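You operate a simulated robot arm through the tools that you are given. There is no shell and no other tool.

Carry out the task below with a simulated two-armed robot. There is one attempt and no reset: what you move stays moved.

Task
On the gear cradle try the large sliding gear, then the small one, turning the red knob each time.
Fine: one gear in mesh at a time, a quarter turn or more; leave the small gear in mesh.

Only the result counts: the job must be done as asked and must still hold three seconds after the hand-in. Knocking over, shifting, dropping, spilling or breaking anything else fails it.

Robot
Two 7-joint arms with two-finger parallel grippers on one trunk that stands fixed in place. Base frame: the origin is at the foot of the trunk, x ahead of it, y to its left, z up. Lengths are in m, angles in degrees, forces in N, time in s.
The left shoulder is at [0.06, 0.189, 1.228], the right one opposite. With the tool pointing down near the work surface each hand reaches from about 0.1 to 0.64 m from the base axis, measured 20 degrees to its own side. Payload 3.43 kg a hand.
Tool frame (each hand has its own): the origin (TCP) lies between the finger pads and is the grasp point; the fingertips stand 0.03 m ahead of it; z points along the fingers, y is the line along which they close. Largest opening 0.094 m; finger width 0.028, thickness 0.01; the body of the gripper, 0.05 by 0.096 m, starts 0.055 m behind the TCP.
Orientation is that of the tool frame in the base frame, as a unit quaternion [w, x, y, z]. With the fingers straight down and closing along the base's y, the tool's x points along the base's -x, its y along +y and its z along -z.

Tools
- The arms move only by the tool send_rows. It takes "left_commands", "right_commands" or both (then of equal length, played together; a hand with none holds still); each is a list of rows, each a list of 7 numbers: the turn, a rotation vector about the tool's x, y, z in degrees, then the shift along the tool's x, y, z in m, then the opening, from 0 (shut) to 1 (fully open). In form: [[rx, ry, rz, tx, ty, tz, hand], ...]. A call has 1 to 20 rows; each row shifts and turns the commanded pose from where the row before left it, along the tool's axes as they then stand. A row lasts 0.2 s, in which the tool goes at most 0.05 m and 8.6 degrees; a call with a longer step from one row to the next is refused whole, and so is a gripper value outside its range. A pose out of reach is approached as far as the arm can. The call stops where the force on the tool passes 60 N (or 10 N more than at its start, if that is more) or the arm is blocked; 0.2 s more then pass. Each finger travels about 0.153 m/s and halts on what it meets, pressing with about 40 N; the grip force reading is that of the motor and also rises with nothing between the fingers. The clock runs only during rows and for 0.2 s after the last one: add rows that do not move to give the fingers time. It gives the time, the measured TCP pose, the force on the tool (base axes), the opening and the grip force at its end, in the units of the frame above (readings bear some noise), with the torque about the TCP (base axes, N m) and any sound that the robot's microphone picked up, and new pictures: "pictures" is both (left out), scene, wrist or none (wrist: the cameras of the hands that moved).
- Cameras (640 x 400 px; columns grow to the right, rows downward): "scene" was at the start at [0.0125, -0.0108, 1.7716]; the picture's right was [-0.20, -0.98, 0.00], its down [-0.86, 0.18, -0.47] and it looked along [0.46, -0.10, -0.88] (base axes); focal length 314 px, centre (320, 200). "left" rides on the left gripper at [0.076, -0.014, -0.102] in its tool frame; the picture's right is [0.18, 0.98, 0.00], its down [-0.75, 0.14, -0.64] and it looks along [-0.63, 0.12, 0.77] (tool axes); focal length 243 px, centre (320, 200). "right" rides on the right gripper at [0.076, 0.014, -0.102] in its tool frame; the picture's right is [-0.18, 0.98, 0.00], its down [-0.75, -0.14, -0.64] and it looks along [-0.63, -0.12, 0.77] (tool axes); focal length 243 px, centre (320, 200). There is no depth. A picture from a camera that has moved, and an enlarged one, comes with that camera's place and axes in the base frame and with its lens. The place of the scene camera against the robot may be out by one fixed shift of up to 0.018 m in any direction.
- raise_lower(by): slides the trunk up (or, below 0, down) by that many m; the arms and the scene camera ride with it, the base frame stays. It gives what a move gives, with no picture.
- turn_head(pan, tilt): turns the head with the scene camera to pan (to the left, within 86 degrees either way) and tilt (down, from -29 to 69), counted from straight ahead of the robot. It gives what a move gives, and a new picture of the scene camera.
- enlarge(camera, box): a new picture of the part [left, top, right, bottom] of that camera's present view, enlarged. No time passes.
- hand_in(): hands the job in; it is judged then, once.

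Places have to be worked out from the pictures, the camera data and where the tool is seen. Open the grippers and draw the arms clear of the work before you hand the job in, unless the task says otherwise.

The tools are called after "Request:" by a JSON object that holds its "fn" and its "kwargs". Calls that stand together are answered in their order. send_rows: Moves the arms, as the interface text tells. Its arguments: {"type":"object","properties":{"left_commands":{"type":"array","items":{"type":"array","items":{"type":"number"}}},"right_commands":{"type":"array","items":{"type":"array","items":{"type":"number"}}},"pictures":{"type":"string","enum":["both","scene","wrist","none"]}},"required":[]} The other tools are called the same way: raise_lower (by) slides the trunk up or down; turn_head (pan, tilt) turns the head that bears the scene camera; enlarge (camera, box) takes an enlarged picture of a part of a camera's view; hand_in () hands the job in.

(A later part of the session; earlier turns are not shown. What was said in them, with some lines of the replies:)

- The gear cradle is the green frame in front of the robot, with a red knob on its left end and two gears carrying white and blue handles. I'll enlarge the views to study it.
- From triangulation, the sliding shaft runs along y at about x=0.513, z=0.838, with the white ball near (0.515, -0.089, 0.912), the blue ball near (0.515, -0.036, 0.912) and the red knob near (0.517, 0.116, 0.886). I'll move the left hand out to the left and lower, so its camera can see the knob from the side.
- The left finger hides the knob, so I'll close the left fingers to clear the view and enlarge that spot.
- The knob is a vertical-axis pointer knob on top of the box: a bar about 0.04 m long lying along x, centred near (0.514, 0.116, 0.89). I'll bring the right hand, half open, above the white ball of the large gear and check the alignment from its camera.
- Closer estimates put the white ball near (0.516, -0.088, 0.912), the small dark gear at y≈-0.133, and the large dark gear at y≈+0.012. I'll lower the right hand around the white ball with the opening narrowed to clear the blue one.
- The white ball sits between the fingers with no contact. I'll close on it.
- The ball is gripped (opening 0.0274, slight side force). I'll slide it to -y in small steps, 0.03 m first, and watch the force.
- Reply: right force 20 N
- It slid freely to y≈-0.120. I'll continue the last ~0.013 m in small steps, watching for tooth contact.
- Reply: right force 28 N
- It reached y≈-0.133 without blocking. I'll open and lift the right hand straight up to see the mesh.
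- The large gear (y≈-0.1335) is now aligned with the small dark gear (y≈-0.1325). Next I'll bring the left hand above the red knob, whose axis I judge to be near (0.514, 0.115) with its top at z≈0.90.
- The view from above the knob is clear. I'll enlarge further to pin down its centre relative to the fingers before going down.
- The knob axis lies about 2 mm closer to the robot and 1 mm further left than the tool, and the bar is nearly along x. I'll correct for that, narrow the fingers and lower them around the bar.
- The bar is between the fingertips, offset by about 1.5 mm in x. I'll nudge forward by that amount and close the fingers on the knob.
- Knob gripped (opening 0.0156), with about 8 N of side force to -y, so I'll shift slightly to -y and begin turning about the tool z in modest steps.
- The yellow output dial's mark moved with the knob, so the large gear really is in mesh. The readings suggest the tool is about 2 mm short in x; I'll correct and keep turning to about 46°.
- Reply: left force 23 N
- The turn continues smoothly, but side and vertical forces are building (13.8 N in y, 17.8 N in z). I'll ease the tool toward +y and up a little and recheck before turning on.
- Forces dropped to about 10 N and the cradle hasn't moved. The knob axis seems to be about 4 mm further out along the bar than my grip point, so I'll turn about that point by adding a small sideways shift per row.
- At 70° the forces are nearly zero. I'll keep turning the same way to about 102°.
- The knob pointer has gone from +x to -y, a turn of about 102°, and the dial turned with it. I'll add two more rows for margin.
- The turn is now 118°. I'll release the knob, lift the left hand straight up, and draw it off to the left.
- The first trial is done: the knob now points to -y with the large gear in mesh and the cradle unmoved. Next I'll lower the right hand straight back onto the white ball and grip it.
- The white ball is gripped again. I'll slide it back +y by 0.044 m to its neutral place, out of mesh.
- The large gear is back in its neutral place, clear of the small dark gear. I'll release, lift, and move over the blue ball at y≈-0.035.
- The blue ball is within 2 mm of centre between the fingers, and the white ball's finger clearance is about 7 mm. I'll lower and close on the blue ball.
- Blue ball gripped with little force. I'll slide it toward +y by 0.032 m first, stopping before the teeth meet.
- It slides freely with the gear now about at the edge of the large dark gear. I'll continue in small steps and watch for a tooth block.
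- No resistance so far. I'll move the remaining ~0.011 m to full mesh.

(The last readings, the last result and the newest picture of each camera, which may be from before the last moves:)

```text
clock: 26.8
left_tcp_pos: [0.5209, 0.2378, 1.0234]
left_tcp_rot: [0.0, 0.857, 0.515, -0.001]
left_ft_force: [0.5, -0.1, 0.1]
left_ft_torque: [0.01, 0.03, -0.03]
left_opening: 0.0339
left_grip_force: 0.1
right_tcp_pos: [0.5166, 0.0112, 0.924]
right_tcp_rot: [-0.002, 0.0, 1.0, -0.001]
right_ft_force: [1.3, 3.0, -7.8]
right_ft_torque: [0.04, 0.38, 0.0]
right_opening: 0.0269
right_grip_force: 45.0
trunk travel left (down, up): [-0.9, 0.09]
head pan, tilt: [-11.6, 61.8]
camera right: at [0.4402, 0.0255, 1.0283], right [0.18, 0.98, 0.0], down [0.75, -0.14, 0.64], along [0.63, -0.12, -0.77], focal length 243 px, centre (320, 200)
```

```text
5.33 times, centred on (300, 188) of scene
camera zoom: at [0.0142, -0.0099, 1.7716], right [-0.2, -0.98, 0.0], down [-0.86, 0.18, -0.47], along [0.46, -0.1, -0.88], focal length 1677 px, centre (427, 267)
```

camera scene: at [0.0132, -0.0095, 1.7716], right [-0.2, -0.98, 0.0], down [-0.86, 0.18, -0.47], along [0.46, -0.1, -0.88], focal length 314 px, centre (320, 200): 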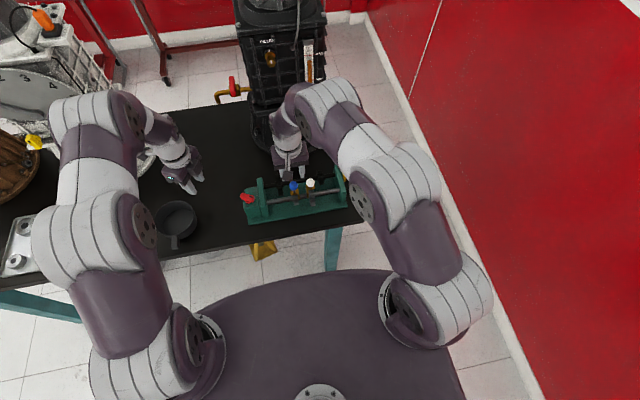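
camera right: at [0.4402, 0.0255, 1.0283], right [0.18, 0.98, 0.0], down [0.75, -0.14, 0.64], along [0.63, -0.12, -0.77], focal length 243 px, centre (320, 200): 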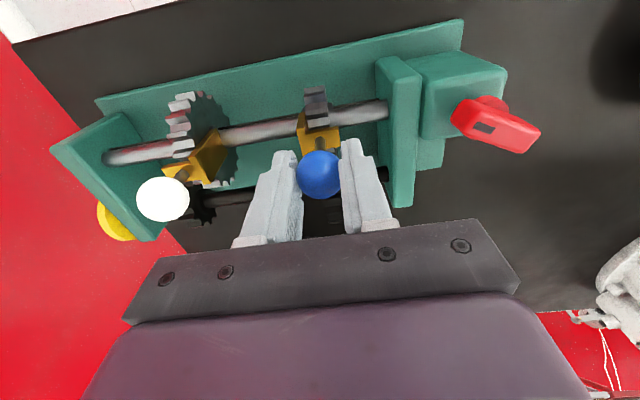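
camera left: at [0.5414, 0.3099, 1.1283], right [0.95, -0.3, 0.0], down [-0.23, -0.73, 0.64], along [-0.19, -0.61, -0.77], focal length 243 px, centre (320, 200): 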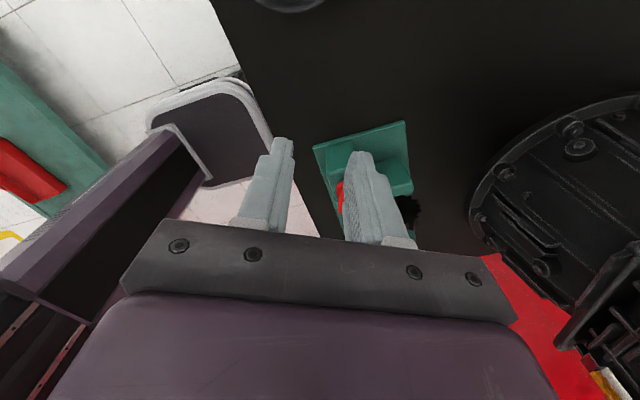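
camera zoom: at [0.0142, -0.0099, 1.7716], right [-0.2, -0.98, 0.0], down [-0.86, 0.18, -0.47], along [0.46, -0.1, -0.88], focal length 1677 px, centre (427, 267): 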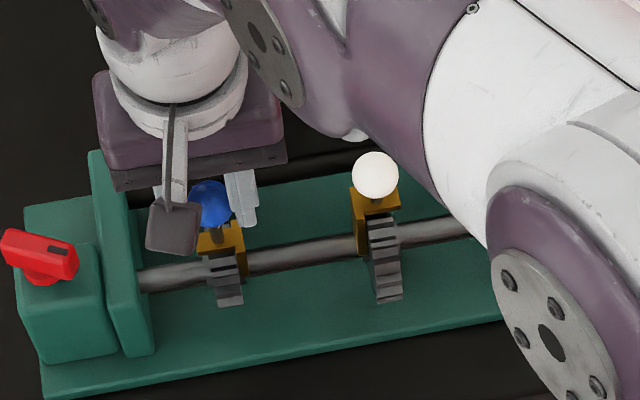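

The small gear is now at about y≈0.012, level with the large dark gear, with no block. I'll release and lift the right hand up to check the alignment.

Request:
{"fn": "send_rows", "kwargs": {"right_commands": [[0, 0, 0, 0, 0, 0, 0.46], [0, 0, 0, 0, 0, 0, 0.46], [0, 0, 0, 0, 0, -0.03, 0.46], [0, 0, 0, 0, 0, -0.04, 0.46], [0, 0, 0, 0, 0, -0.04, 0.46]], "pictures": "both"}}

Request:
{"fn": "enlarge", "kwargs": {"camera": "right", "box": [200, 0, 440, 150]}}

Request:
{"fn": "enlarge", "kwargs": {"camera": "scene", "box": [240, 150, 360, 225]}}

```text
clock: 28.0
left_tcp_pos: [0.5189, 0.236, 1.0255]
left_tcp_rot: [0.001, 0.857, 0.515, 0.001]
left_ft_force: [-0.1, 0.0, 1.3]
left_ft_torque: [0.0, 0.02, 0.0]
left_opening: 0.0338
left_grip_force: 0.0
right_tcp_pos: [0.5137, 0.0103, 1.0391]
right_tcp_rot: [0.0, 0.001, 1.0, -0.001]
right_ft_force: [0.4, 0.8, 0.2]
right_ft_torque: [0.0, 0.0, 0.0]
right_opening: 0.0431
right_grip_force: 0.1
trunk travel left (down, up): [-0.9, 0.09]
head pan, tilt: [-11.6, 61.8]
camera scene: at [0.012, -0.0107, 1.7715], right [-0.2, -0.98, 0.0], down [-0.86, 0.18, -0.47], along [0.46, -0.1, -0.88], focal length 314 px, centre (320, 200)
camera right: at [0.4372, 0.0242, 1.1418], right [0.18, 0.98, 0.0], down [0.75, -0.14, 0.64], along [0.63, -0.12, -0.77], focal length 243 px, centre (320, 200)
```

scene: 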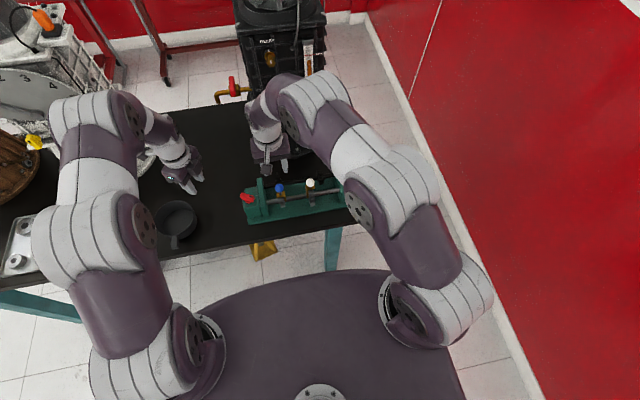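
right: 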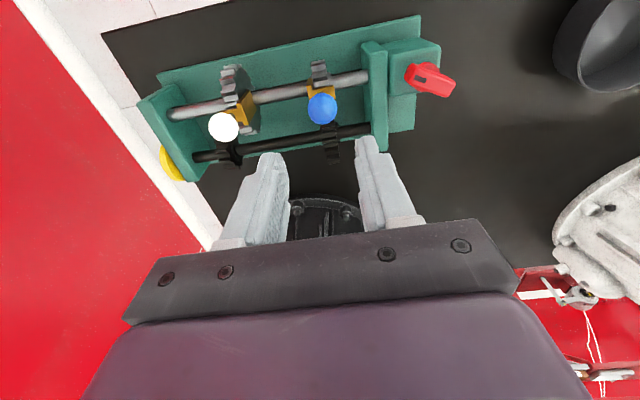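

```text
2.67 times, centred on (320, 75) of right
camera zoom: at [0.4372, 0.0242, 1.1418], right [0.18, 0.98, 0.0], down [0.75, -0.14, 0.64], along [0.63, -0.12, -0.77], focal length 647 px, centre (320, 533)
```

zoom: 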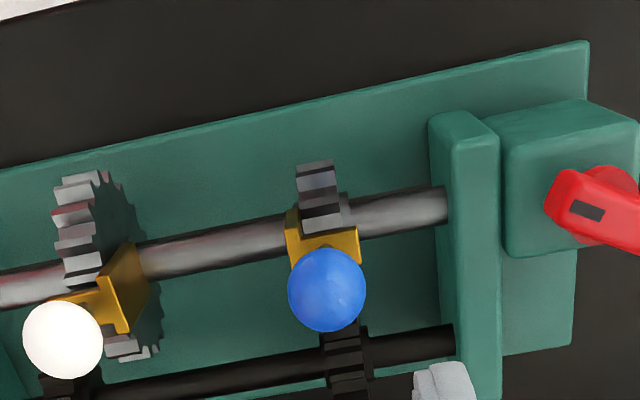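

```text
5.33 times, centred on (300, 188) of scene
camera zoom: at [0.012, -0.0107, 1.7715], right [-0.2, -0.98, 0.0], down [-0.86, 0.18, -0.47], along [0.46, -0.1, -0.88], focal length 1677 px, centre (427, 267)
```

zoom: 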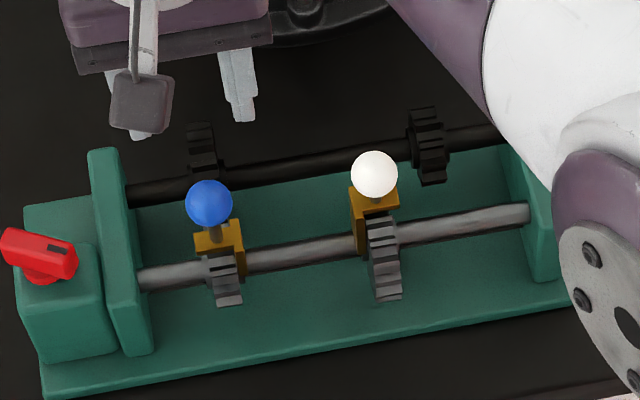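

The small gear lines up with the large dark gear to within 1–2 mm, and the large gear is clear. I'll draw the right hand away to its own side before the left returns to the knob.

Request:
{"fn": "send_rows", "kwargs": {"right_commands": [[0, 0, 0, 0.01, -0.035, -0.01, 0.46], [0, 0, 0, 0.02, -0.04, -0.01, 0.46], [0, 0, 0, 0.02, -0.04, -0.01, 0.46], [0, 0, 0, 0.02, -0.04, -0.01, 0.46], [0, 0, 0, 0.02, -0.03, 0, 0.46]], "pictures": "scene"}}

Request:
{"fn": "enlarge", "kwargs": {"camera": "scene", "box": [240, 150, 360, 225]}}

```text
clock: 29.2
left_tcp_pos: [0.5178, 0.2352, 1.0256]
left_tcp_rot: [0.0, 0.857, 0.515, 0.0]
left_ft_force: [0.7, 1.0, 0.2]
left_ft_torque: [0.06, -0.01, 0.01]
left_opening: 0.0341
left_grip_force: 0.0
right_tcp_pos: [0.4264, -0.1719, 1.0731]
right_tcp_rot: [0.0, 0.001, 1.0, 0.0]
right_ft_force: [0.6, -0.5, 0.9]
right_ft_torque: [0.01, -0.01, 0.01]
right_opening: 0.0431
right_grip_force: 0.1
trunk travel left (down, up): [-0.9, 0.09]
head pan, tilt: [-11.6, 61.8]
camera scene: at [0.0114, -0.012, 1.7716], right [-0.2, -0.98, 0.0], down [-0.86, 0.18, -0.47], along [0.46, -0.09, -0.88], focal length 314 px, centre (320, 200)
```

scene: 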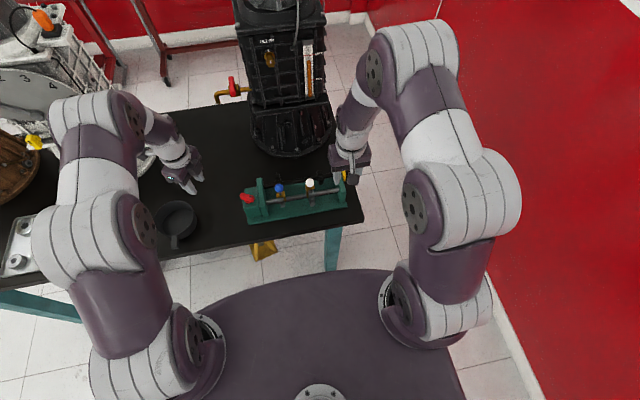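

```text
5.33 times, centred on (300, 188) of scene
camera zoom: at [0.0114, -0.012, 1.7716], right [-0.2, -0.98, 0.0], down [-0.86, 0.18, -0.47], along [0.46, -0.09, -0.88], focal length 1677 px, centre (427, 267)
```

zoom: 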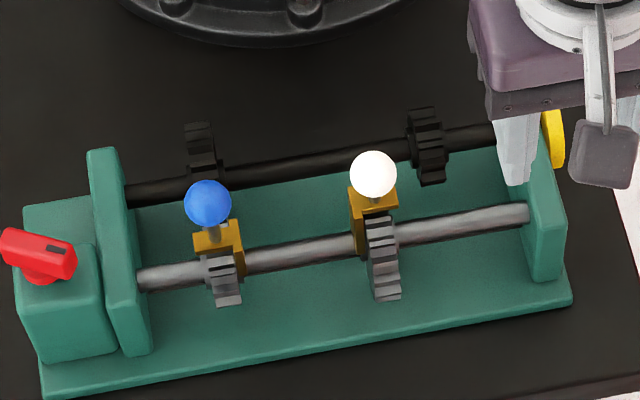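

The right hand is clear. I'll bring the left hand back along its path to above the knob and check its alignment with the bar before lowering.

Request:
{"fn": "send_rows", "kwargs": {"left_commands": [[0, 0, 0, -0.0353, 0.0188, 0, 0.36], [0, 0, 0, -0.0353, 0.0188, 0, 0.36], [0, 0, 0, -0.0353, 0.0188, 0, 0.36], [0, 0, 0, 0, 0, 0.04, 0.36]], "pictures": "both"}}

Request:
{"fn": "enlarge", "kwargs": {"camera": "left", "box": [240, 80, 400, 180]}}

```text
clock: 30.2
left_tcp_pos: [0.5209, 0.1176, 0.9864]
left_tcp_rot: [-0.001, 0.857, 0.515, 0.0]
left_ft_force: [-0.4, 0.3, -0.2]
left_ft_torque: [0.03, 0.03, -0.01]
left_opening: 0.0338
left_grip_force: 0.1
right_tcp_pos: [0.4287, -0.1701, 1.0739]
right_tcp_rot: [-0.001, 0.001, 1.0, 0.0]
right_ft_force: [-0.5, 0.8, 0.0]
right_ft_torque: [-0.05, -0.02, 0.01]
right_opening: 0.0432
right_grip_force: 0.1
trunk travel left (down, up): [-0.9, 0.09]
head pan, tilt: [-11.6, 61.8]
camera scene: at [0.0145, -0.0102, 1.7717], right [-0.2, -0.98, 0.0], down [-0.86, 0.18, -0.47], along [0.46, -0.1, -0.88], focal length 314 px, centre (320, 200)
camera left: at [0.5436, 0.1902, 1.0904], right [0.95, -0.3, 0.0], down [-0.23, -0.73, 0.64], along [-0.19, -0.61, -0.77], focal length 243 px, centre (320, 200)
```

scene: 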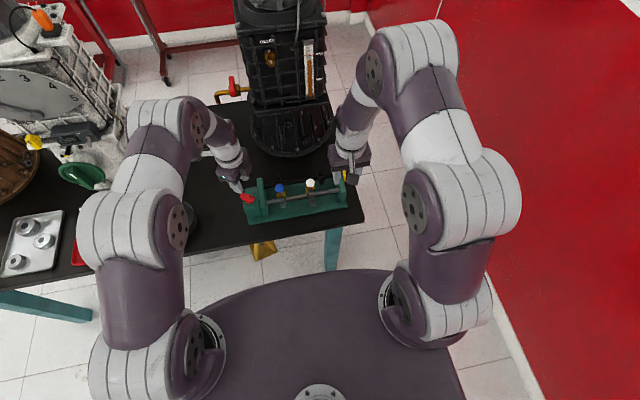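
left: 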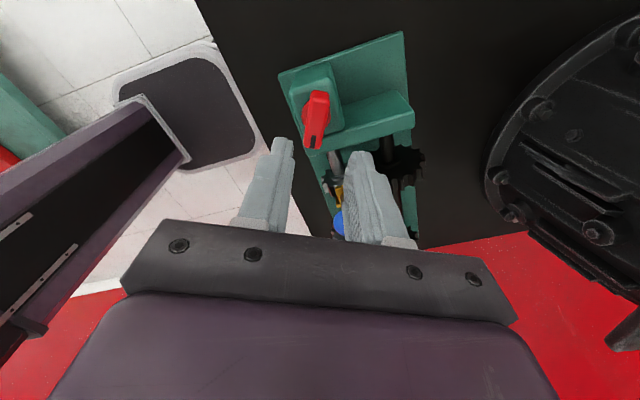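

```text
4.00 times, centred on (320, 130) of left
camera zoom: at [0.5436, 0.1902, 1.0904], right [0.95, -0.3, 0.0], down [-0.23, -0.73, 0.64], along [-0.19, -0.61, -0.77], focal length 970 px, centre (320, 480)
```

zoom: 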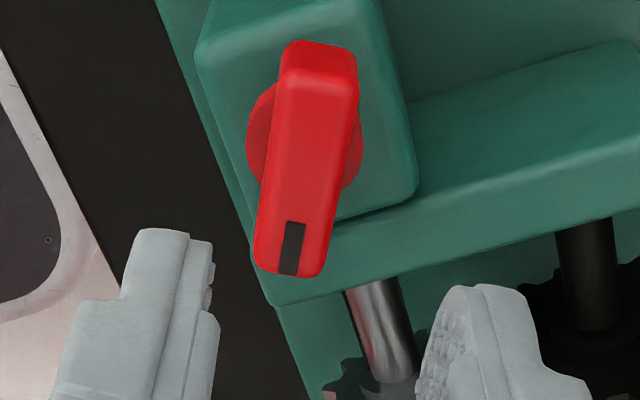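

The bar is parallel to the fingers, with its centre about 2 mm off in the tool's -x and -y. I'll correct for that, lower, and close on the knob.

Request:
{"fn": "send_rows", "kwargs": {"left_commands": [[0, 0, 0, -0.002, -0.0012, 0.03, 0.36], [0, 0, 0, 0, 0, 0.025, 0.36], [0, 0, 0, 0, 0, 0.015, 0.36], [0, 0, 0, 0, 0, 0, 0.08], [0, 0, 0, 0, 0, 0, 0.08]], "pictures": "wrist"}}

Request:
{"fn": "enlarge", "kwargs": {"camera": "left", "box": [240, 100, 400, 200]}}

```text
clock: 31.4
left_tcp_pos: [0.5173, 0.1184, 0.9146]
left_tcp_rot: [-0.001, 0.857, 0.515, 0.0]
left_ft_force: [1.5, -0.6, -0.3]
left_ft_torque: [0.42, -0.35, 0.01]
left_opening: 0.0158
left_grip_force: 45.0
right_tcp_pos: [0.4278, -0.1722, 1.0725]
right_tcp_rot: [0.0, 0.0, 1.0, 0.0]
right_ft_force: [-0.3, -0.1, 0.1]
right_ft_torque: [-0.02, -0.02, 0.01]
right_opening: 0.0432
right_grip_force: 0.0
trunk travel left (down, up): [-0.9, 0.09]
head pan, tilt: [-11.6, 61.8]
camera left: at [0.5402, 0.1898, 1.0172], right [0.95, -0.3, 0.0], down [-0.23, -0.73, 0.64], along [-0.19, -0.61, -0.77], focal length 243 px, centre (320, 200)
```

left: 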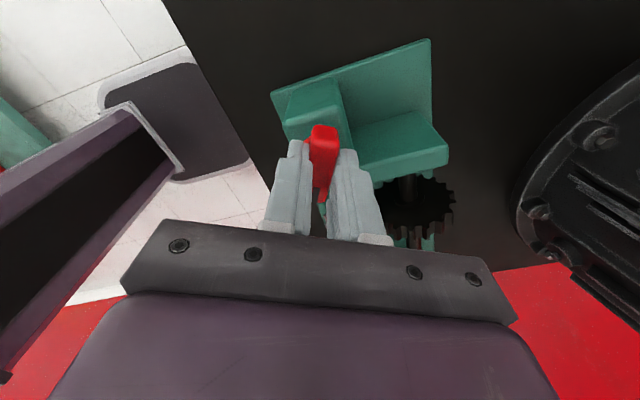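

```text
4.00 times, centred on (320, 150) of left
camera zoom: at [0.5402, 0.1898, 1.0172], right [0.95, -0.3, 0.0], down [-0.23, -0.73, 0.64], along [-0.19, -0.61, -0.77], focal length 970 px, centre (320, 400)
```

zoom: 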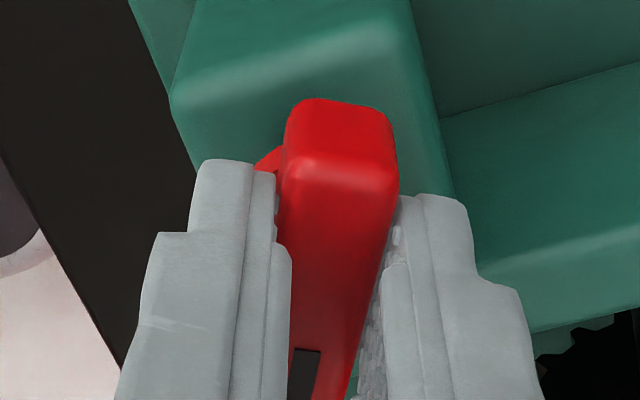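

Gripped with negligible force. I'll turn the knob back in -8° rows with a small sideways compensation, checking the forces after the first three.

Request:
{"fn": "send_rows", "kwargs": {"left_commands": [[0, 0, -7, 0, -0.0003, 0, 0.08], [0, 0, -8, 0, -0.0003, 0, 0.08], [0, 0, -8, 0, -0.0003, 0, 0.08]], "pictures": "none"}}

Request:
{"fn": "enlarge", "kwargs": {"camera": "scene", "box": [240, 150, 360, 225]}}

```text
clock: 32.2
left_tcp_pos: [0.5174, 0.1179, 0.9136]
left_tcp_rot: [-0.001, 0.737, 0.676, -0.001]
left_ft_force: [8.6, -2.5, -10.0]
left_ft_torque: [0.2, -0.52, -0.01]
left_opening: 0.0158
left_grip_force: 44.7
right_tcp_pos: [0.4297, -0.1722, 1.0723]
right_tcp_rot: [-0.001, 0.0, 1.0, -0.001]
right_ft_force: [-0.3, -0.3, 0.0]
right_ft_torque: [-0.05, -0.02, 0.0]
right_opening: 0.0432
right_grip_force: 0.1
trunk travel left (down, up): [-0.9, 0.09]
head pan, tilt: [-11.6, 61.8]
```

```text
5.33 times, centred on (300, 188) of scene
camera zoom: at [0.016, -0.0113, 1.7715], right [-0.2, -0.98, 0.0], down [-0.86, 0.18, -0.47], along [0.46, -0.1, -0.88], focal length 1677 px, centre (427, 267)
```

zoom: 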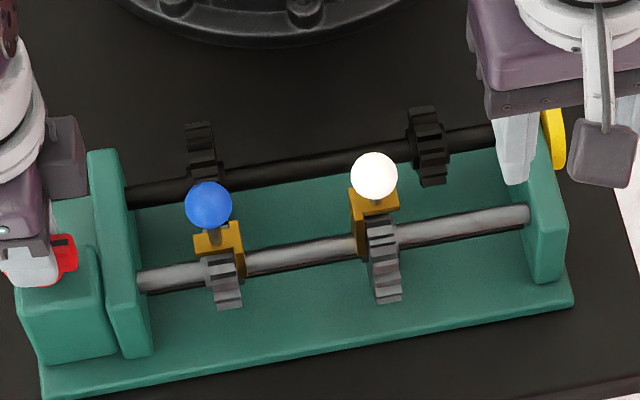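

At 95° there's about 9 N along the tool's y, so the compensation was unneeded. I'll take it out and continue.

Request:
{"fn": "send_rows", "kwargs": {"left_commands": [[0, 0, -8, 0, 0.0006, 0.0005, 0.08], [0, 0, -8, 0, 0, 0, 0.08], [0, 0, -8, 0, 0, 0, 0.08]], "pictures": "none"}}

Request:
{"fn": "enlarge", "kwargs": {"camera": "scene", "box": [240, 150, 360, 225]}}

```text
clock: 33.0
left_tcp_pos: [0.5156, 0.1177, 0.9138]
left_tcp_rot: [-0.001, 0.58, 0.815, -0.001]
left_ft_force: [0.6, -7.4, -3.6]
left_ft_torque: [-0.61, -0.19, 0.0]
left_opening: 0.0161
left_grip_force: 45.3
right_tcp_pos: [0.4273, -0.1705, 1.0721]
right_tcp_rot: [-0.001, 0.001, 1.0, 0.0]
right_ft_force: [0.2, 0.5, -0.4]
right_ft_torque: [0.05, -0.01, -0.02]
right_opening: 0.0432
right_grip_force: 0.0
trunk travel left (down, up): [-0.9, 0.09]
head pan, tilt: [-11.6, 61.8]
```

```text
5.33 times, centred on (300, 188) of scene
camera zoom: at [0.0132, -0.0122, 1.7717], right [-0.2, -0.98, 0.0], down [-0.86, 0.18, -0.47], along [0.46, -0.09, -0.88], focal length 1677 px, centre (427, 267)
```

zoom: 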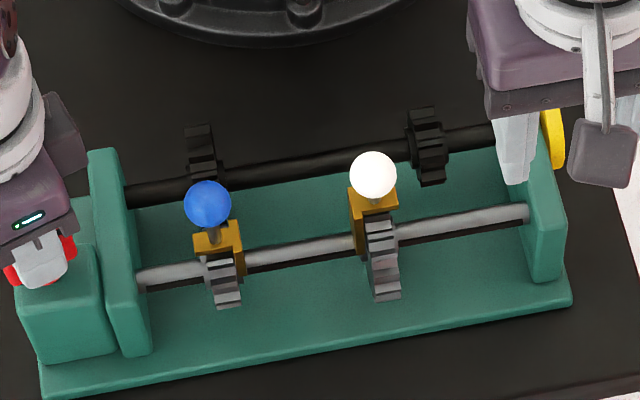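

Forces are modest at 71°, with 7 N along the bar. I'll shift slightly along it and turn on to about 39°.

Request:
{"fn": "send_rows", "kwargs": {"left_commands": [[0, 0, -8, -0.0007, -0.0003, 0, 0.08], [0, 0, -8, 0, -0.0002, 0, 0.08], [0, 0, -8, 0, -0.0002, 0, 0.08], [0, 0, -8, 0, -0.0002, 0, 0.08]], "pictures": "none"}}

Request:
{"fn": "enlarge", "kwargs": {"camera": "scene", "box": [240, 150, 360, 225]}}

```text
clock: 34.0
left_tcp_pos: [0.5165, 0.1172, 0.9151]
left_tcp_rot: [-0.001, 0.333, 0.943, 0.001]
left_ft_force: [2.5, -2.1, -2.1]
left_ft_torque: [0.32, 0.27, -0.03]
left_opening: 0.0161
left_grip_force: 45.0
right_tcp_pos: [0.4285, -0.1716, 1.0723]
right_tcp_rot: [0.0, 0.001, 1.0, 0.001]
right_ft_force: [-0.1, 0.4, -0.5]
right_ft_torque: [-0.01, 0.0, 0.01]
right_opening: 0.0432
right_grip_force: 0.1
trunk travel left (down, up): [-0.9, 0.09]
head pan, tilt: [-11.6, 61.8]
```

```text
5.33 times, centred on (300, 188) of scene
camera zoom: at [0.0138, -0.0114, 1.7716], right [-0.2, -0.98, 0.0], down [-0.86, 0.18, -0.47], along [0.46, -0.1, -0.88], focal length 1677 px, centre (427, 267)
```

zoom: 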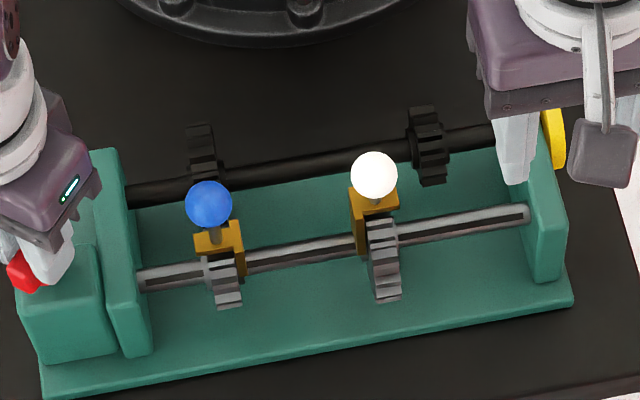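

Forces are low at 39°. I'll continue the turn to about 0°, a total of about 118°.

Request:
{"fn": "send_rows", "kwargs": {"left_commands": [[0, 0, -8, 0, -0.0002, 0, 0.08], [0, 0, -8, 0, -0.0002, 0, 0.08], [0, 0, -8, 0, -0.0002, 0, 0.08]], "pictures": "none"}}

Request:
{"fn": "send_rows", "kwargs": {"left_commands": [[0, 0, -8, 0, -0.0002, 0, 0.08], [0, 0, -7, 0, -0.0002, 0, 0.08], [0, 0, 0, 0, 0, 0, 0.08]], "pictures": "both"}}

Request:
{"fn": "enlarge", "kwargs": {"camera": "scene", "box": [240, 150, 360, 225]}}

Request:
{"fn": "enlarge", "kwargs": {"camera": "left", "box": [0, 50, 400, 250]}}

```text
clock: 34.8
left_tcp_pos: [0.5159, 0.1169, 0.9145]
left_tcp_rot: [-0.002, 0.131, 0.991, 0.0]
left_ft_force: [-0.1, -8.6, -12.4]
left_ft_torque: [-0.51, -1.37, -0.03]
left_opening: 0.0157
left_grip_force: 44.5
right_tcp_pos: [0.4286, -0.1709, 1.0725]
right_tcp_rot: [-0.001, 0.0, 1.0, 0.0]
right_ft_force: [0.2, 0.0, 0.2]
right_ft_torque: [0.03, 0.02, -0.02]
right_opening: 0.0432
right_grip_force: 0.1
trunk travel left (down, up): [-0.9, 0.09]
head pan, tilt: [-11.6, 61.8]
```

```text
clock: 35.6
left_tcp_pos: [0.5149, 0.1166, 0.9143]
left_tcp_rot: [-0.002, -0.001, 1.0, 0.0]
left_ft_force: [-3.6, -10.9, -13.9]
left_ft_torque: [-0.36, -0.3, 0.03]
left_opening: 0.0156
left_grip_force: 45.2
right_tcp_pos: [0.4286, -0.1723, 1.0728]
right_tcp_rot: [0.0, 0.0, 1.0, 0.001]
right_ft_force: [0.3, 0.5, -0.3]
right_ft_torque: [0.01, 0.0, 0.02]
right_opening: 0.0434
right_grip_force: 0.1
trunk travel left (down, up): [-0.9, 0.09]
head pan, tilt: [-11.6, 61.8]
camera scene: at [0.0136, -0.0127, 1.7716], right [-0.2, -0.98, 0.0], down [-0.86, 0.18, -0.47], along [0.46, -0.09, -0.88], focal length 314 px, centre (320, 200)
camera left: at [0.4386, 0.0998, 1.0174], right [-0.18, 0.98, 0.0], down [0.76, 0.14, 0.64], along [0.63, 0.12, -0.77], focal length 243 px, centre (320, 200)
```

scene: 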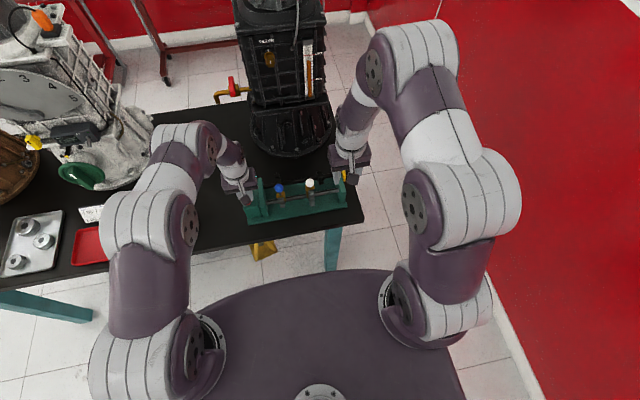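
left: 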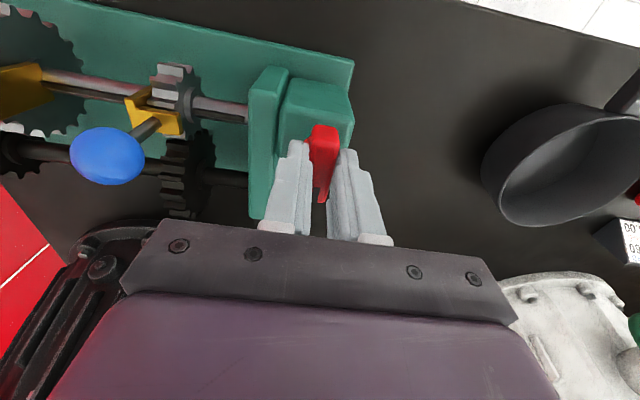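

```text
5.33 times, centred on (300, 188) of scene
camera zoom: at [0.0136, -0.0127, 1.7716], right [-0.2, -0.98, 0.0], down [-0.86, 0.18, -0.47], along [0.46, -0.09, -0.88], focal length 1677 px, centre (427, 267)
```

zoom: 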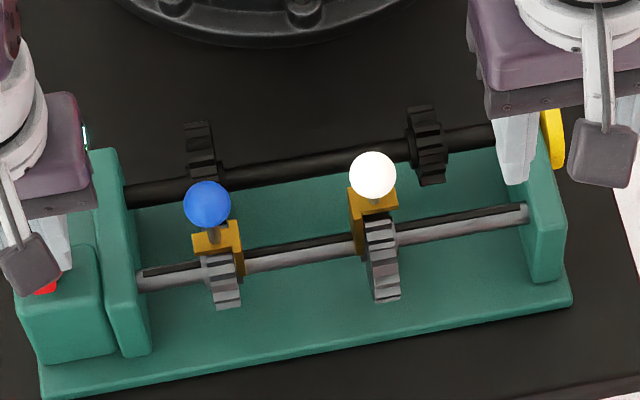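

```text
1.60 times, centred on (200, 150) of left
camera zoom: at [0.4386, 0.0998, 1.0174], right [-0.18, 0.98, 0.0], down [0.76, 0.14, 0.64], along [0.63, 0.12, -0.77], focal length 388 px, centre (512, 280)
```

zoom: 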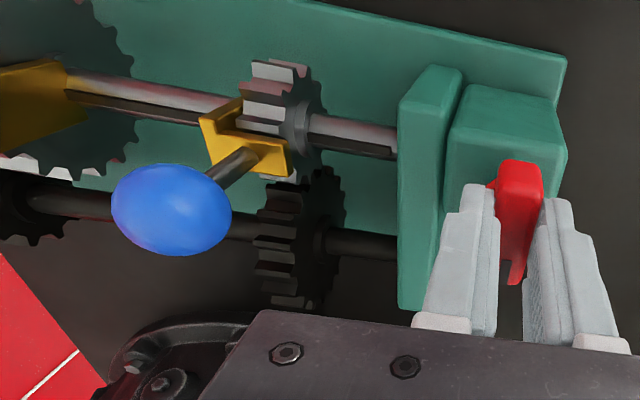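

The knob is back pointing to +x, a turn of about 118° with the small gear in place. To confirm the output really follows, I'll enlarge the dark gears now and compare after a few more degrees of turn.

Request:
{"fn": "enlarge", "kwargs": {"camera": "scene", "box": [270, 160, 334, 200]}}

Request:
{"fn": "enlarge", "kwargs": {"camera": "left", "box": [140, 50, 240, 220]}}

Request:
{"fn": "enlarge", "kwargs": {"camera": "right", "box": [220, 60, 540, 220]}}

```text
10.00 times, centred on (302, 180) of scene
camera zoom: at [0.0136, -0.0127, 1.7716], right [-0.2, -0.98, 0.0], down [-0.86, 0.18, -0.47], along [0.46, -0.09, -0.88], focal length 3144 px, centre (500, 400)
```

zoom: 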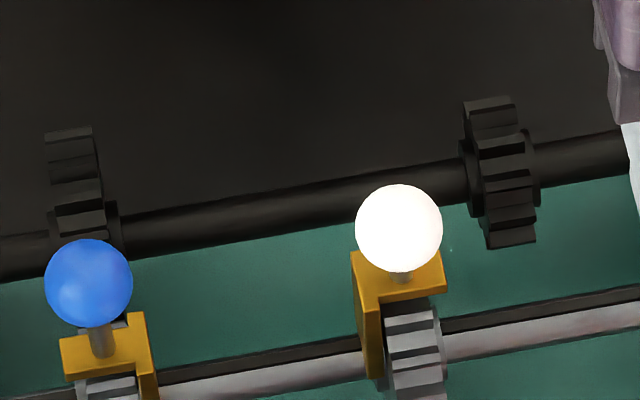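

```text
2.35 times, centred on (190, 135) of left
camera zoom: at [0.4386, 0.0998, 1.0174], right [-0.18, 0.98, 0.0], down [0.76, 0.14, 0.64], along [0.63, 0.12, -0.77], focal length 571 px, centre (626, 353)
```

zoom: 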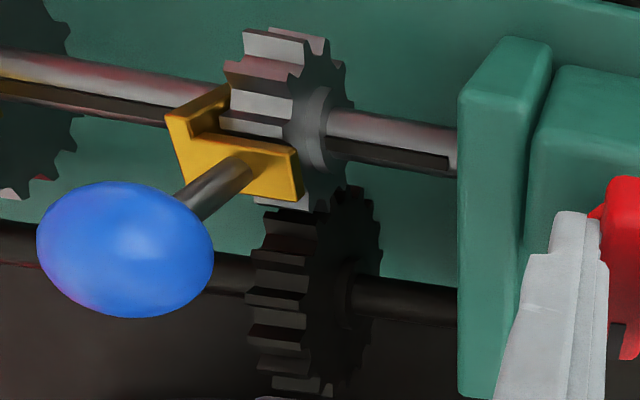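

```text
2.00 times, centred on (380, 140) of right
camera zoom: at [0.3518, -0.1585, 1.1757], right [0.18, 0.98, 0.0], down [0.75, -0.14, 0.64], along [0.63, -0.12, -0.77], focal length 485 px, centre (200, 320)
```

zoom: 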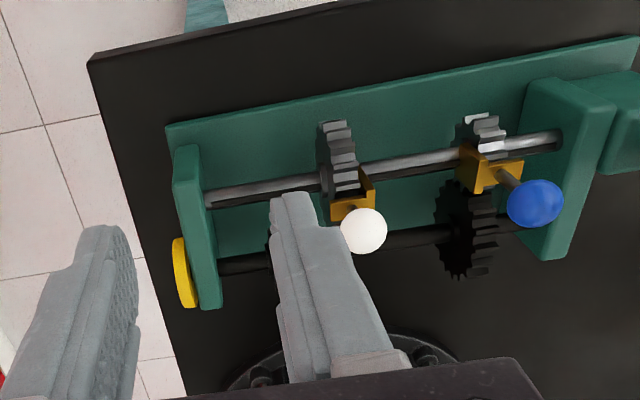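

The small gear's teeth visibly interlock with the large dark gear. I'll ease the tool, turn another 8°, and compare the dark gears.

Request:
{"fn": "send_rows", "kwargs": {"left_commands": [[0, 0, 0, 0, -0.001, 0.001, 0.08], [0, 0, -8, 0, 0, 0, 0.08], [0, 0, 0, 0, 0, 0, 0.08]], "pictures": "none"}}

Request:
{"fn": "enlarge", "kwargs": {"camera": "scene", "box": [270, 160, 334, 200]}}

Request:
{"fn": "enlarge", "kwargs": {"camera": "right", "box": [220, 60, 540, 220]}}

```text
clock: 36.4
left_tcp_pos: [0.5158, 0.1165, 0.9144]
left_tcp_rot: [0.001, -0.07, 0.998, -0.001]
left_ft_force: [-2.5, -6.2, 6.3]
left_ft_torque: [-0.36, 1.51, -0.02]
left_opening: 0.0159
left_grip_force: 44.6
right_tcp_pos: [0.4266, -0.1712, 1.0733]
right_tcp_rot: [0.0, 0.0, 1.0, 0.001]
right_ft_force: [-0.3, 0.2, -0.6]
right_ft_torque: [-0.01, 0.02, 0.01]
right_opening: 0.0432
right_grip_force: 0.2
trunk travel left (down, up): [-0.9, 0.09]
head pan, tilt: [-11.6, 61.8]
```

```text
10.00 times, centred on (302, 180) of scene
camera zoom: at [0.0117, -0.0121, 1.7718], right [-0.2, -0.98, 0.0], down [-0.86, 0.18, -0.47], along [0.46, -0.09, -0.88], focal length 3144 px, centre (500, 400)
```

zoom: 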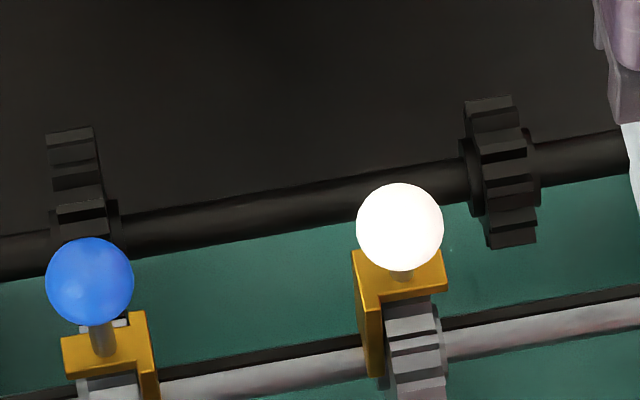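

```text
2.00 times, centred on (380, 140) of right
camera zoom: at [0.3505, -0.158, 1.1763], right [0.18, 0.98, 0.0], down [0.75, -0.14, 0.64], along [0.63, -0.12, -0.77], focal length 485 px, centre (200, 320)
```

zoom: 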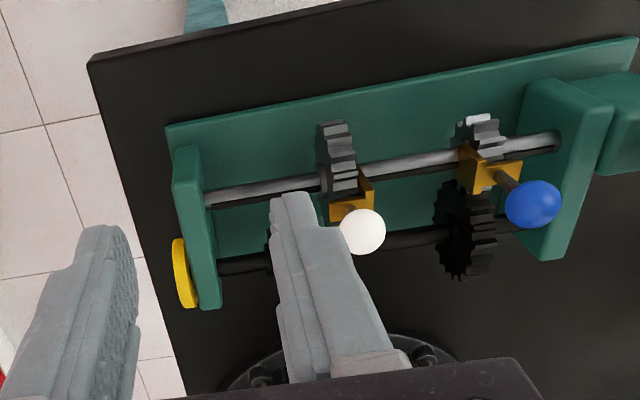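

The dark gears seem to have shifted slightly. To be sure, I'll turn another 16° and compare at higher magnification.

Request:
{"fn": "send_rows", "kwargs": {"left_commands": [[0, 0, -8, 0, -0.0005, 0, 0.08], [0, 0, -8, 0, 0, 0, 0.08], [0, 0, 0, 0, 0, 0, 0.08]], "pictures": "none"}}

Request:
{"fn": "enlarge", "kwargs": {"camera": "scene", "box": [270, 160, 334, 200]}}

Request:
{"fn": "enlarge", "kwargs": {"camera": "left", "box": [60, 50, 240, 220]}}

```text
clock: 37.2
left_tcp_pos: [0.5155, 0.1148, 0.9139]
left_tcp_rot: [0.001, -0.209, 0.978, 0.001]
left_ft_force: [-4.0, -3.4, 2.9]
left_ft_torque: [0.32, -0.81, 0.02]
left_opening: 0.0157
left_grip_force: 45.3
right_tcp_pos: [0.4262, -0.1722, 1.0738]
right_tcp_rot: [0.0, 0.0, 1.0, 0.0]
right_ft_force: [0.1, -0.2, 0.1]
right_ft_torque: [0.0, -0.01, 0.0]
right_opening: 0.0432
right_grip_force: 0.2
trunk travel left (down, up): [-0.9, 0.09]
head pan, tilt: [-11.6, 61.8]
```

```text
10.00 times, centred on (302, 180) of scene
camera zoom: at [0.0112, -0.0118, 1.7716], right [-0.2, -0.98, 0.0], down [-0.86, 0.18, -0.47], along [0.46, -0.09, -0.88], focal length 3144 px, centre (500, 400)
```

zoom: 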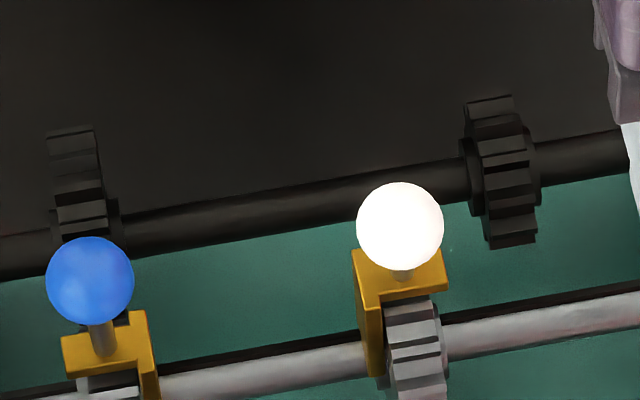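

```text
2.35 times, centred on (150, 135) of left
camera zoom: at [0.4507, 0.0694, 1.0171], right [-0.57, 0.82, 0.0], down [0.63, 0.44, 0.64], along [0.53, 0.37, -0.77], focal length 571 px, centre (720, 353)
```

zoom: 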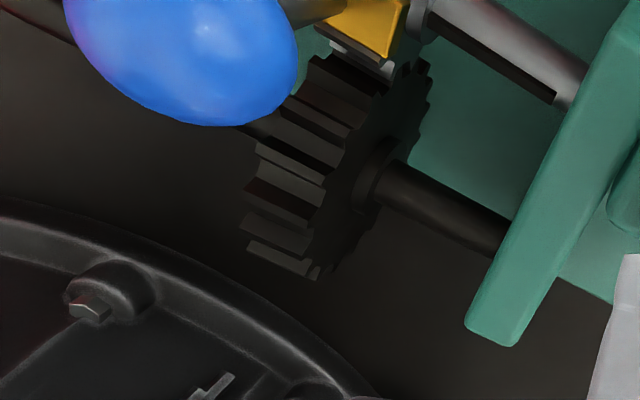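

The small dark gear's tooth pattern has clearly advanced, so the output follows the knob through the small gear; the total second turn is about 140°. I'll release the knob, lift straight up and draw the left hand away.

Request:
{"fn": "send_rows", "kwargs": {"left_commands": [[0, 0, 0, 0, 0, 0, 0.3], [0, 0, 0, 0, 0, 0, 0.3], [0, 0, 0, 0, 0, -0.02, 0.3], [0, 0, 0, 0, 0, -0.03, 0.3], [0, 0, 0, 0, 0, -0.04, 0.3], [0, 0, 0, 0, 0, -0.03, 0.5], [0, 0, 8, -0.0163, 0.0365, 0, 0.5], [0, 0, 8, -0.0108, 0.0385, 0, 0.5], [0, 0, 8, 0, 0.04, 0, 0.5]], "pictures": "both"}}

Request:
{"fn": "enlarge", "kwargs": {"camera": "scene", "box": [240, 150, 360, 225]}}

Request:
{"fn": "enlarge", "kwargs": {"camera": "right", "box": [220, 60, 540, 220]}}

```text
clock: 39.2
left_tcp_pos: [0.5084, 0.2332, 1.0349]
left_tcp_rot: [-0.001, 0.0, 1.0, 0.0]
left_ft_force: [-0.4, 0.0, 0.0]
left_ft_torque: [-0.03, -0.01, -0.01]
left_opening: 0.0471
left_grip_force: 0.0
right_tcp_pos: [0.4265, -0.1705, 1.0741]
right_tcp_rot: [-0.001, 0.0, 1.0, 0.001]
right_ft_force: [0.0, 0.2, -1.0]
right_ft_torque: [-0.02, 0.0, 0.01]
right_opening: 0.043
right_grip_force: 0.1
trunk travel left (down, up): [-0.9, 0.09]
head pan, tilt: [-11.6, 61.8]
camera scene: at [0.012, -0.0098, 1.7716], right [-0.2, -0.98, 0.0], down [-0.86, 0.18, -0.47], along [0.46, -0.1, -0.88], focal length 314 px, centre (320, 200)
camera left: at [0.431, 0.2185, 1.1386], right [-0.18, 0.98, 0.0], down [0.75, 0.14, 0.64], along [0.63, 0.12, -0.77], focal length 243 px, centre (320, 200)
```

scene: 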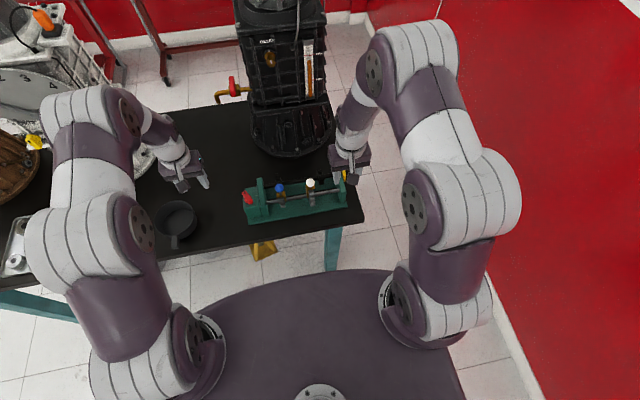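
left: 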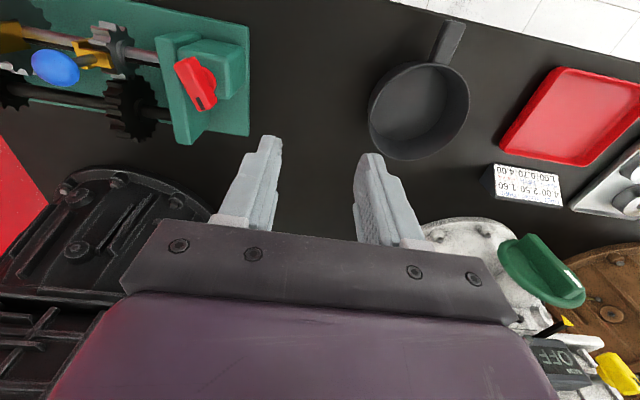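

```text
5.33 times, centred on (300, 188) of scene
camera zoom: at [0.012, -0.0098, 1.7716], right [-0.2, -0.98, 0.0], down [-0.86, 0.18, -0.47], along [0.46, -0.1, -0.88], focal length 1677 px, centre (427, 267)
```

zoom: 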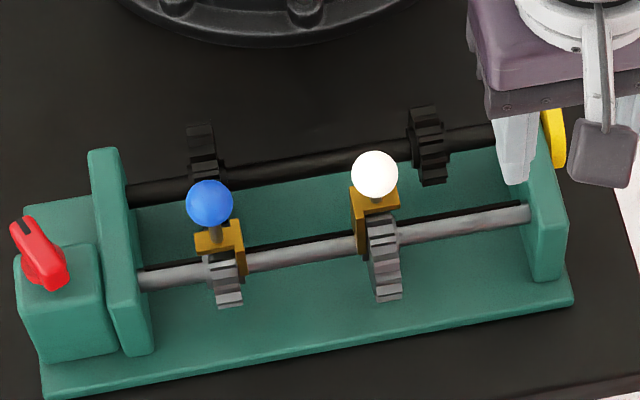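

```text
2.00 times, centred on (380, 140) of right
camera zoom: at [0.3507, -0.1567, 1.1764], right [0.18, 0.98, 0.0], down [0.75, -0.14, 0.64], along [0.63, -0.12, -0.77], focal length 485 px, centre (200, 320)
```

zoom: 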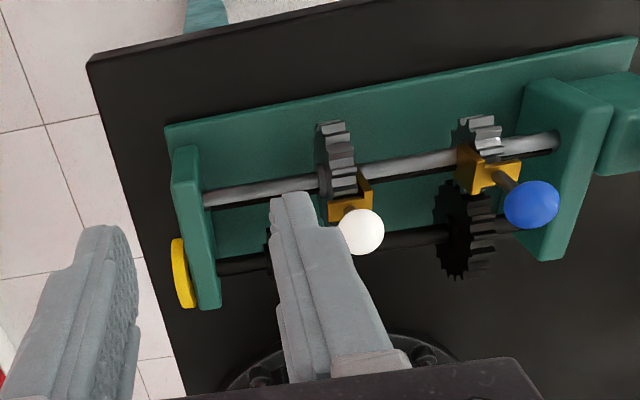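

The knob stands free, the small gear is in mesh, the large gear is clear, and the cradle is where it was. I'll open both grippers and draw both arms higher and further away.

Request:
{"fn": "send_rows", "kwargs": {"left_commands": [[0, 0, 0, 0.02, 0.02, -0.03, 1], [0, 0, 0, 0.02, 0.01, -0.03, 1], [0, 0, 0, 0.02, 0, -0.03, 1], [0, 0, 0, 0, 0, 0, 1]], "right_commands": [[0, 0, 0, 0.015, -0.01, -0.035, 1], [0, 0, 0, 0.015, -0.01, -0.035, 1], [0, 0, 0, 0.01, -0.01, -0.03, 1], [0, 0, 0, 0, 0, 0, 1]], "pictures": "both"}}

Request:
{"fn": "enlarge", "kwargs": {"camera": "scene", "box": [240, 150, 360, 225]}}

Request:
{"fn": "enlarge", "kwargs": {"camera": "right", "box": [280, 60, 540, 220]}}

```text
clock: 40.2
left_tcp_pos: [0.4496, 0.2633, 1.1243]
left_tcp_rot: [-0.001, 0.0, 1.0, 0.0]
left_ft_force: [0.1, 0.7, -0.8]
left_ft_torque: [-0.02, 0.0, 0.02]
left_opening: 0.094
left_grip_force: 0.0
right_tcp_pos: [0.3904, -0.2052, 1.1724]
right_tcp_rot: [0.0, 0.001, 1.0, 0.0]
right_ft_force: [-0.3, -0.2, -0.2]
right_ft_torque: [-0.01, 0.05, 0.04]
right_opening: 0.0938
right_grip_force: 0.2
trunk travel left (down, up): [-0.9, 0.09]
head pan, tilt: [-11.6, 61.8]
camera scene: at [0.0137, -0.0102, 1.7716], right [-0.2, -0.98, 0.0], down [-0.86, 0.18, -0.47], along [0.46, -0.1, -0.88], focal length 314 px, centre (320, 200)
camera right: at [0.3131, -0.1914, 1.2758], right [0.18, 0.98, 0.0], down [0.75, -0.14, 0.64], along [0.63, -0.12, -0.77], focal length 243 px, centre (320, 200)
camera left: at [0.3733, 0.2481, 1.2273], right [-0.18, 0.98, 0.0], down [0.75, 0.14, 0.64], along [0.63, 0.12, -0.77], focal length 243 px, centre (320, 200)
```

scene: 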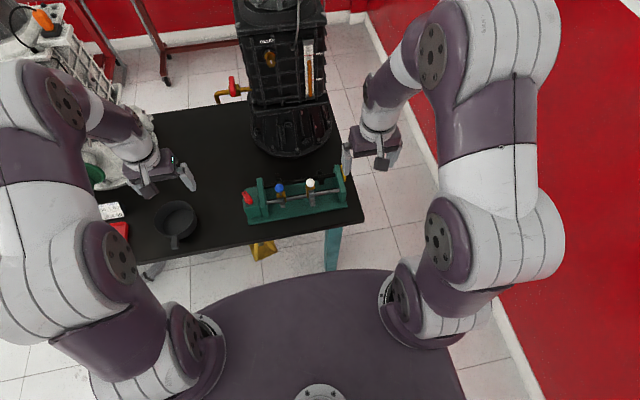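
right: 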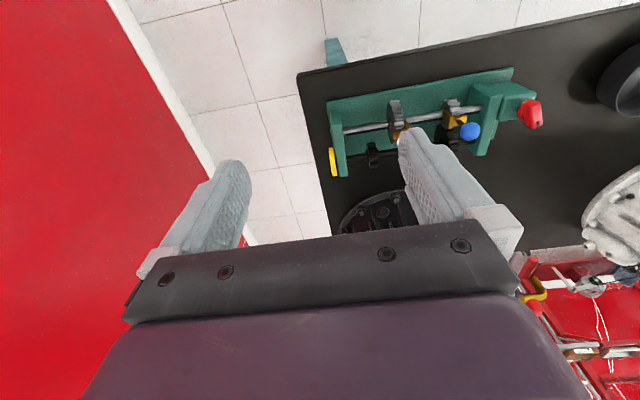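
left: 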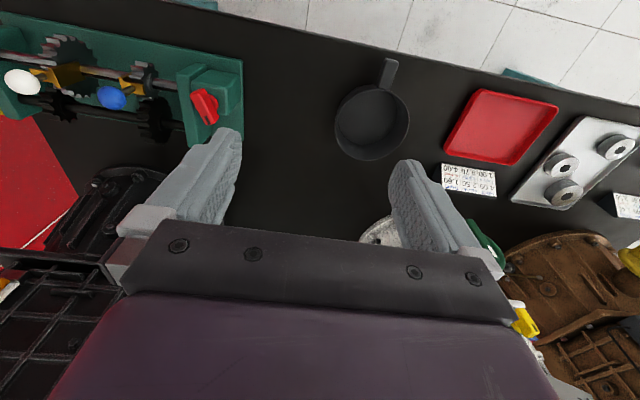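

```text
5.33 times, centred on (300, 188) of scene
camera zoom: at [0.0137, -0.0102, 1.7716], right [-0.2, -0.98, 0.0], down [-0.86, 0.18, -0.47], along [0.46, -0.1, -0.88], focal length 1677 px, centre (427, 267)
```

zoom: 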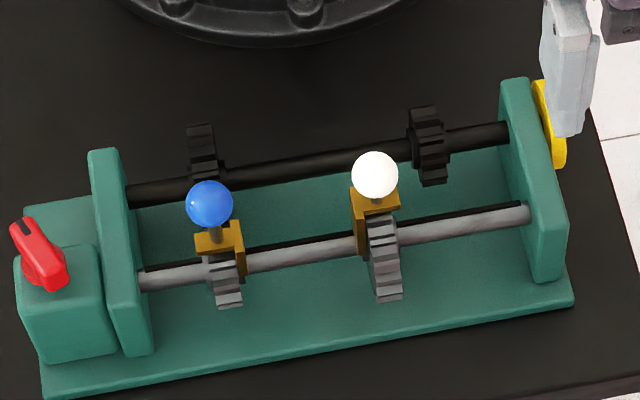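

```text
2.46 times, centred on (410, 140) of right
camera zoom: at [0.3131, -0.1914, 1.2758], right [0.18, 0.98, 0.0], down [0.75, -0.14, 0.64], along [0.63, -0.12, -0.77], focal length 597 px, centre (98, 348)
```

zoom: 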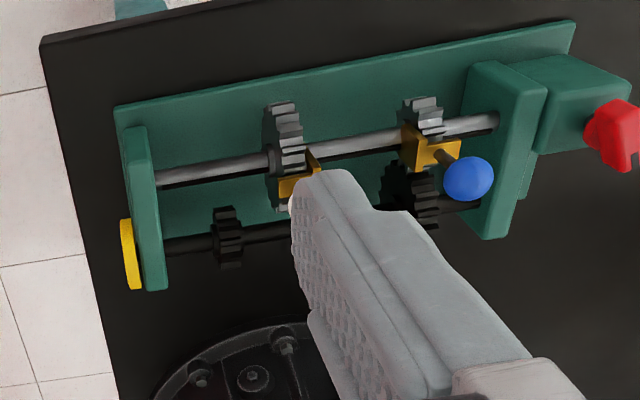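

The final check shows the small gear in mesh, the large gear in neutral, the knob free, both grippers open and clear, and nothing else disturbed. I'm handing the job in.

Request:
{"fn": "hand_in", "kwargs": {}}

```text
The job is handed in.
```

I tried both gears as asked and handed the job in. The small gear is left in mesh and the large one is back in neutral, with one gear in mesh at a time.

- **Large gear:** I slid it into line with the small dark gear and turned the red knob about 118°. The mark on the yellow output dial moved with the knob, so it was in mesh. I then slid the large gear back clear.
- **Small gear:** I slid it into line with the large dark gear, within about 1–2 mm, and turned the knob about 140° the other way. Close-ups showed its teeth interlocking with the dark gear. The output dial's mark was out of view on this turn, so I checked the dark gears' teeth instead, and they moved as the knob turned.

In the pictures the cradle stayed where it was, and I saw nothing else knocked or moved. Both grippers are open and the arms are drawn clear. I have not seen a verdict on the hand-in.
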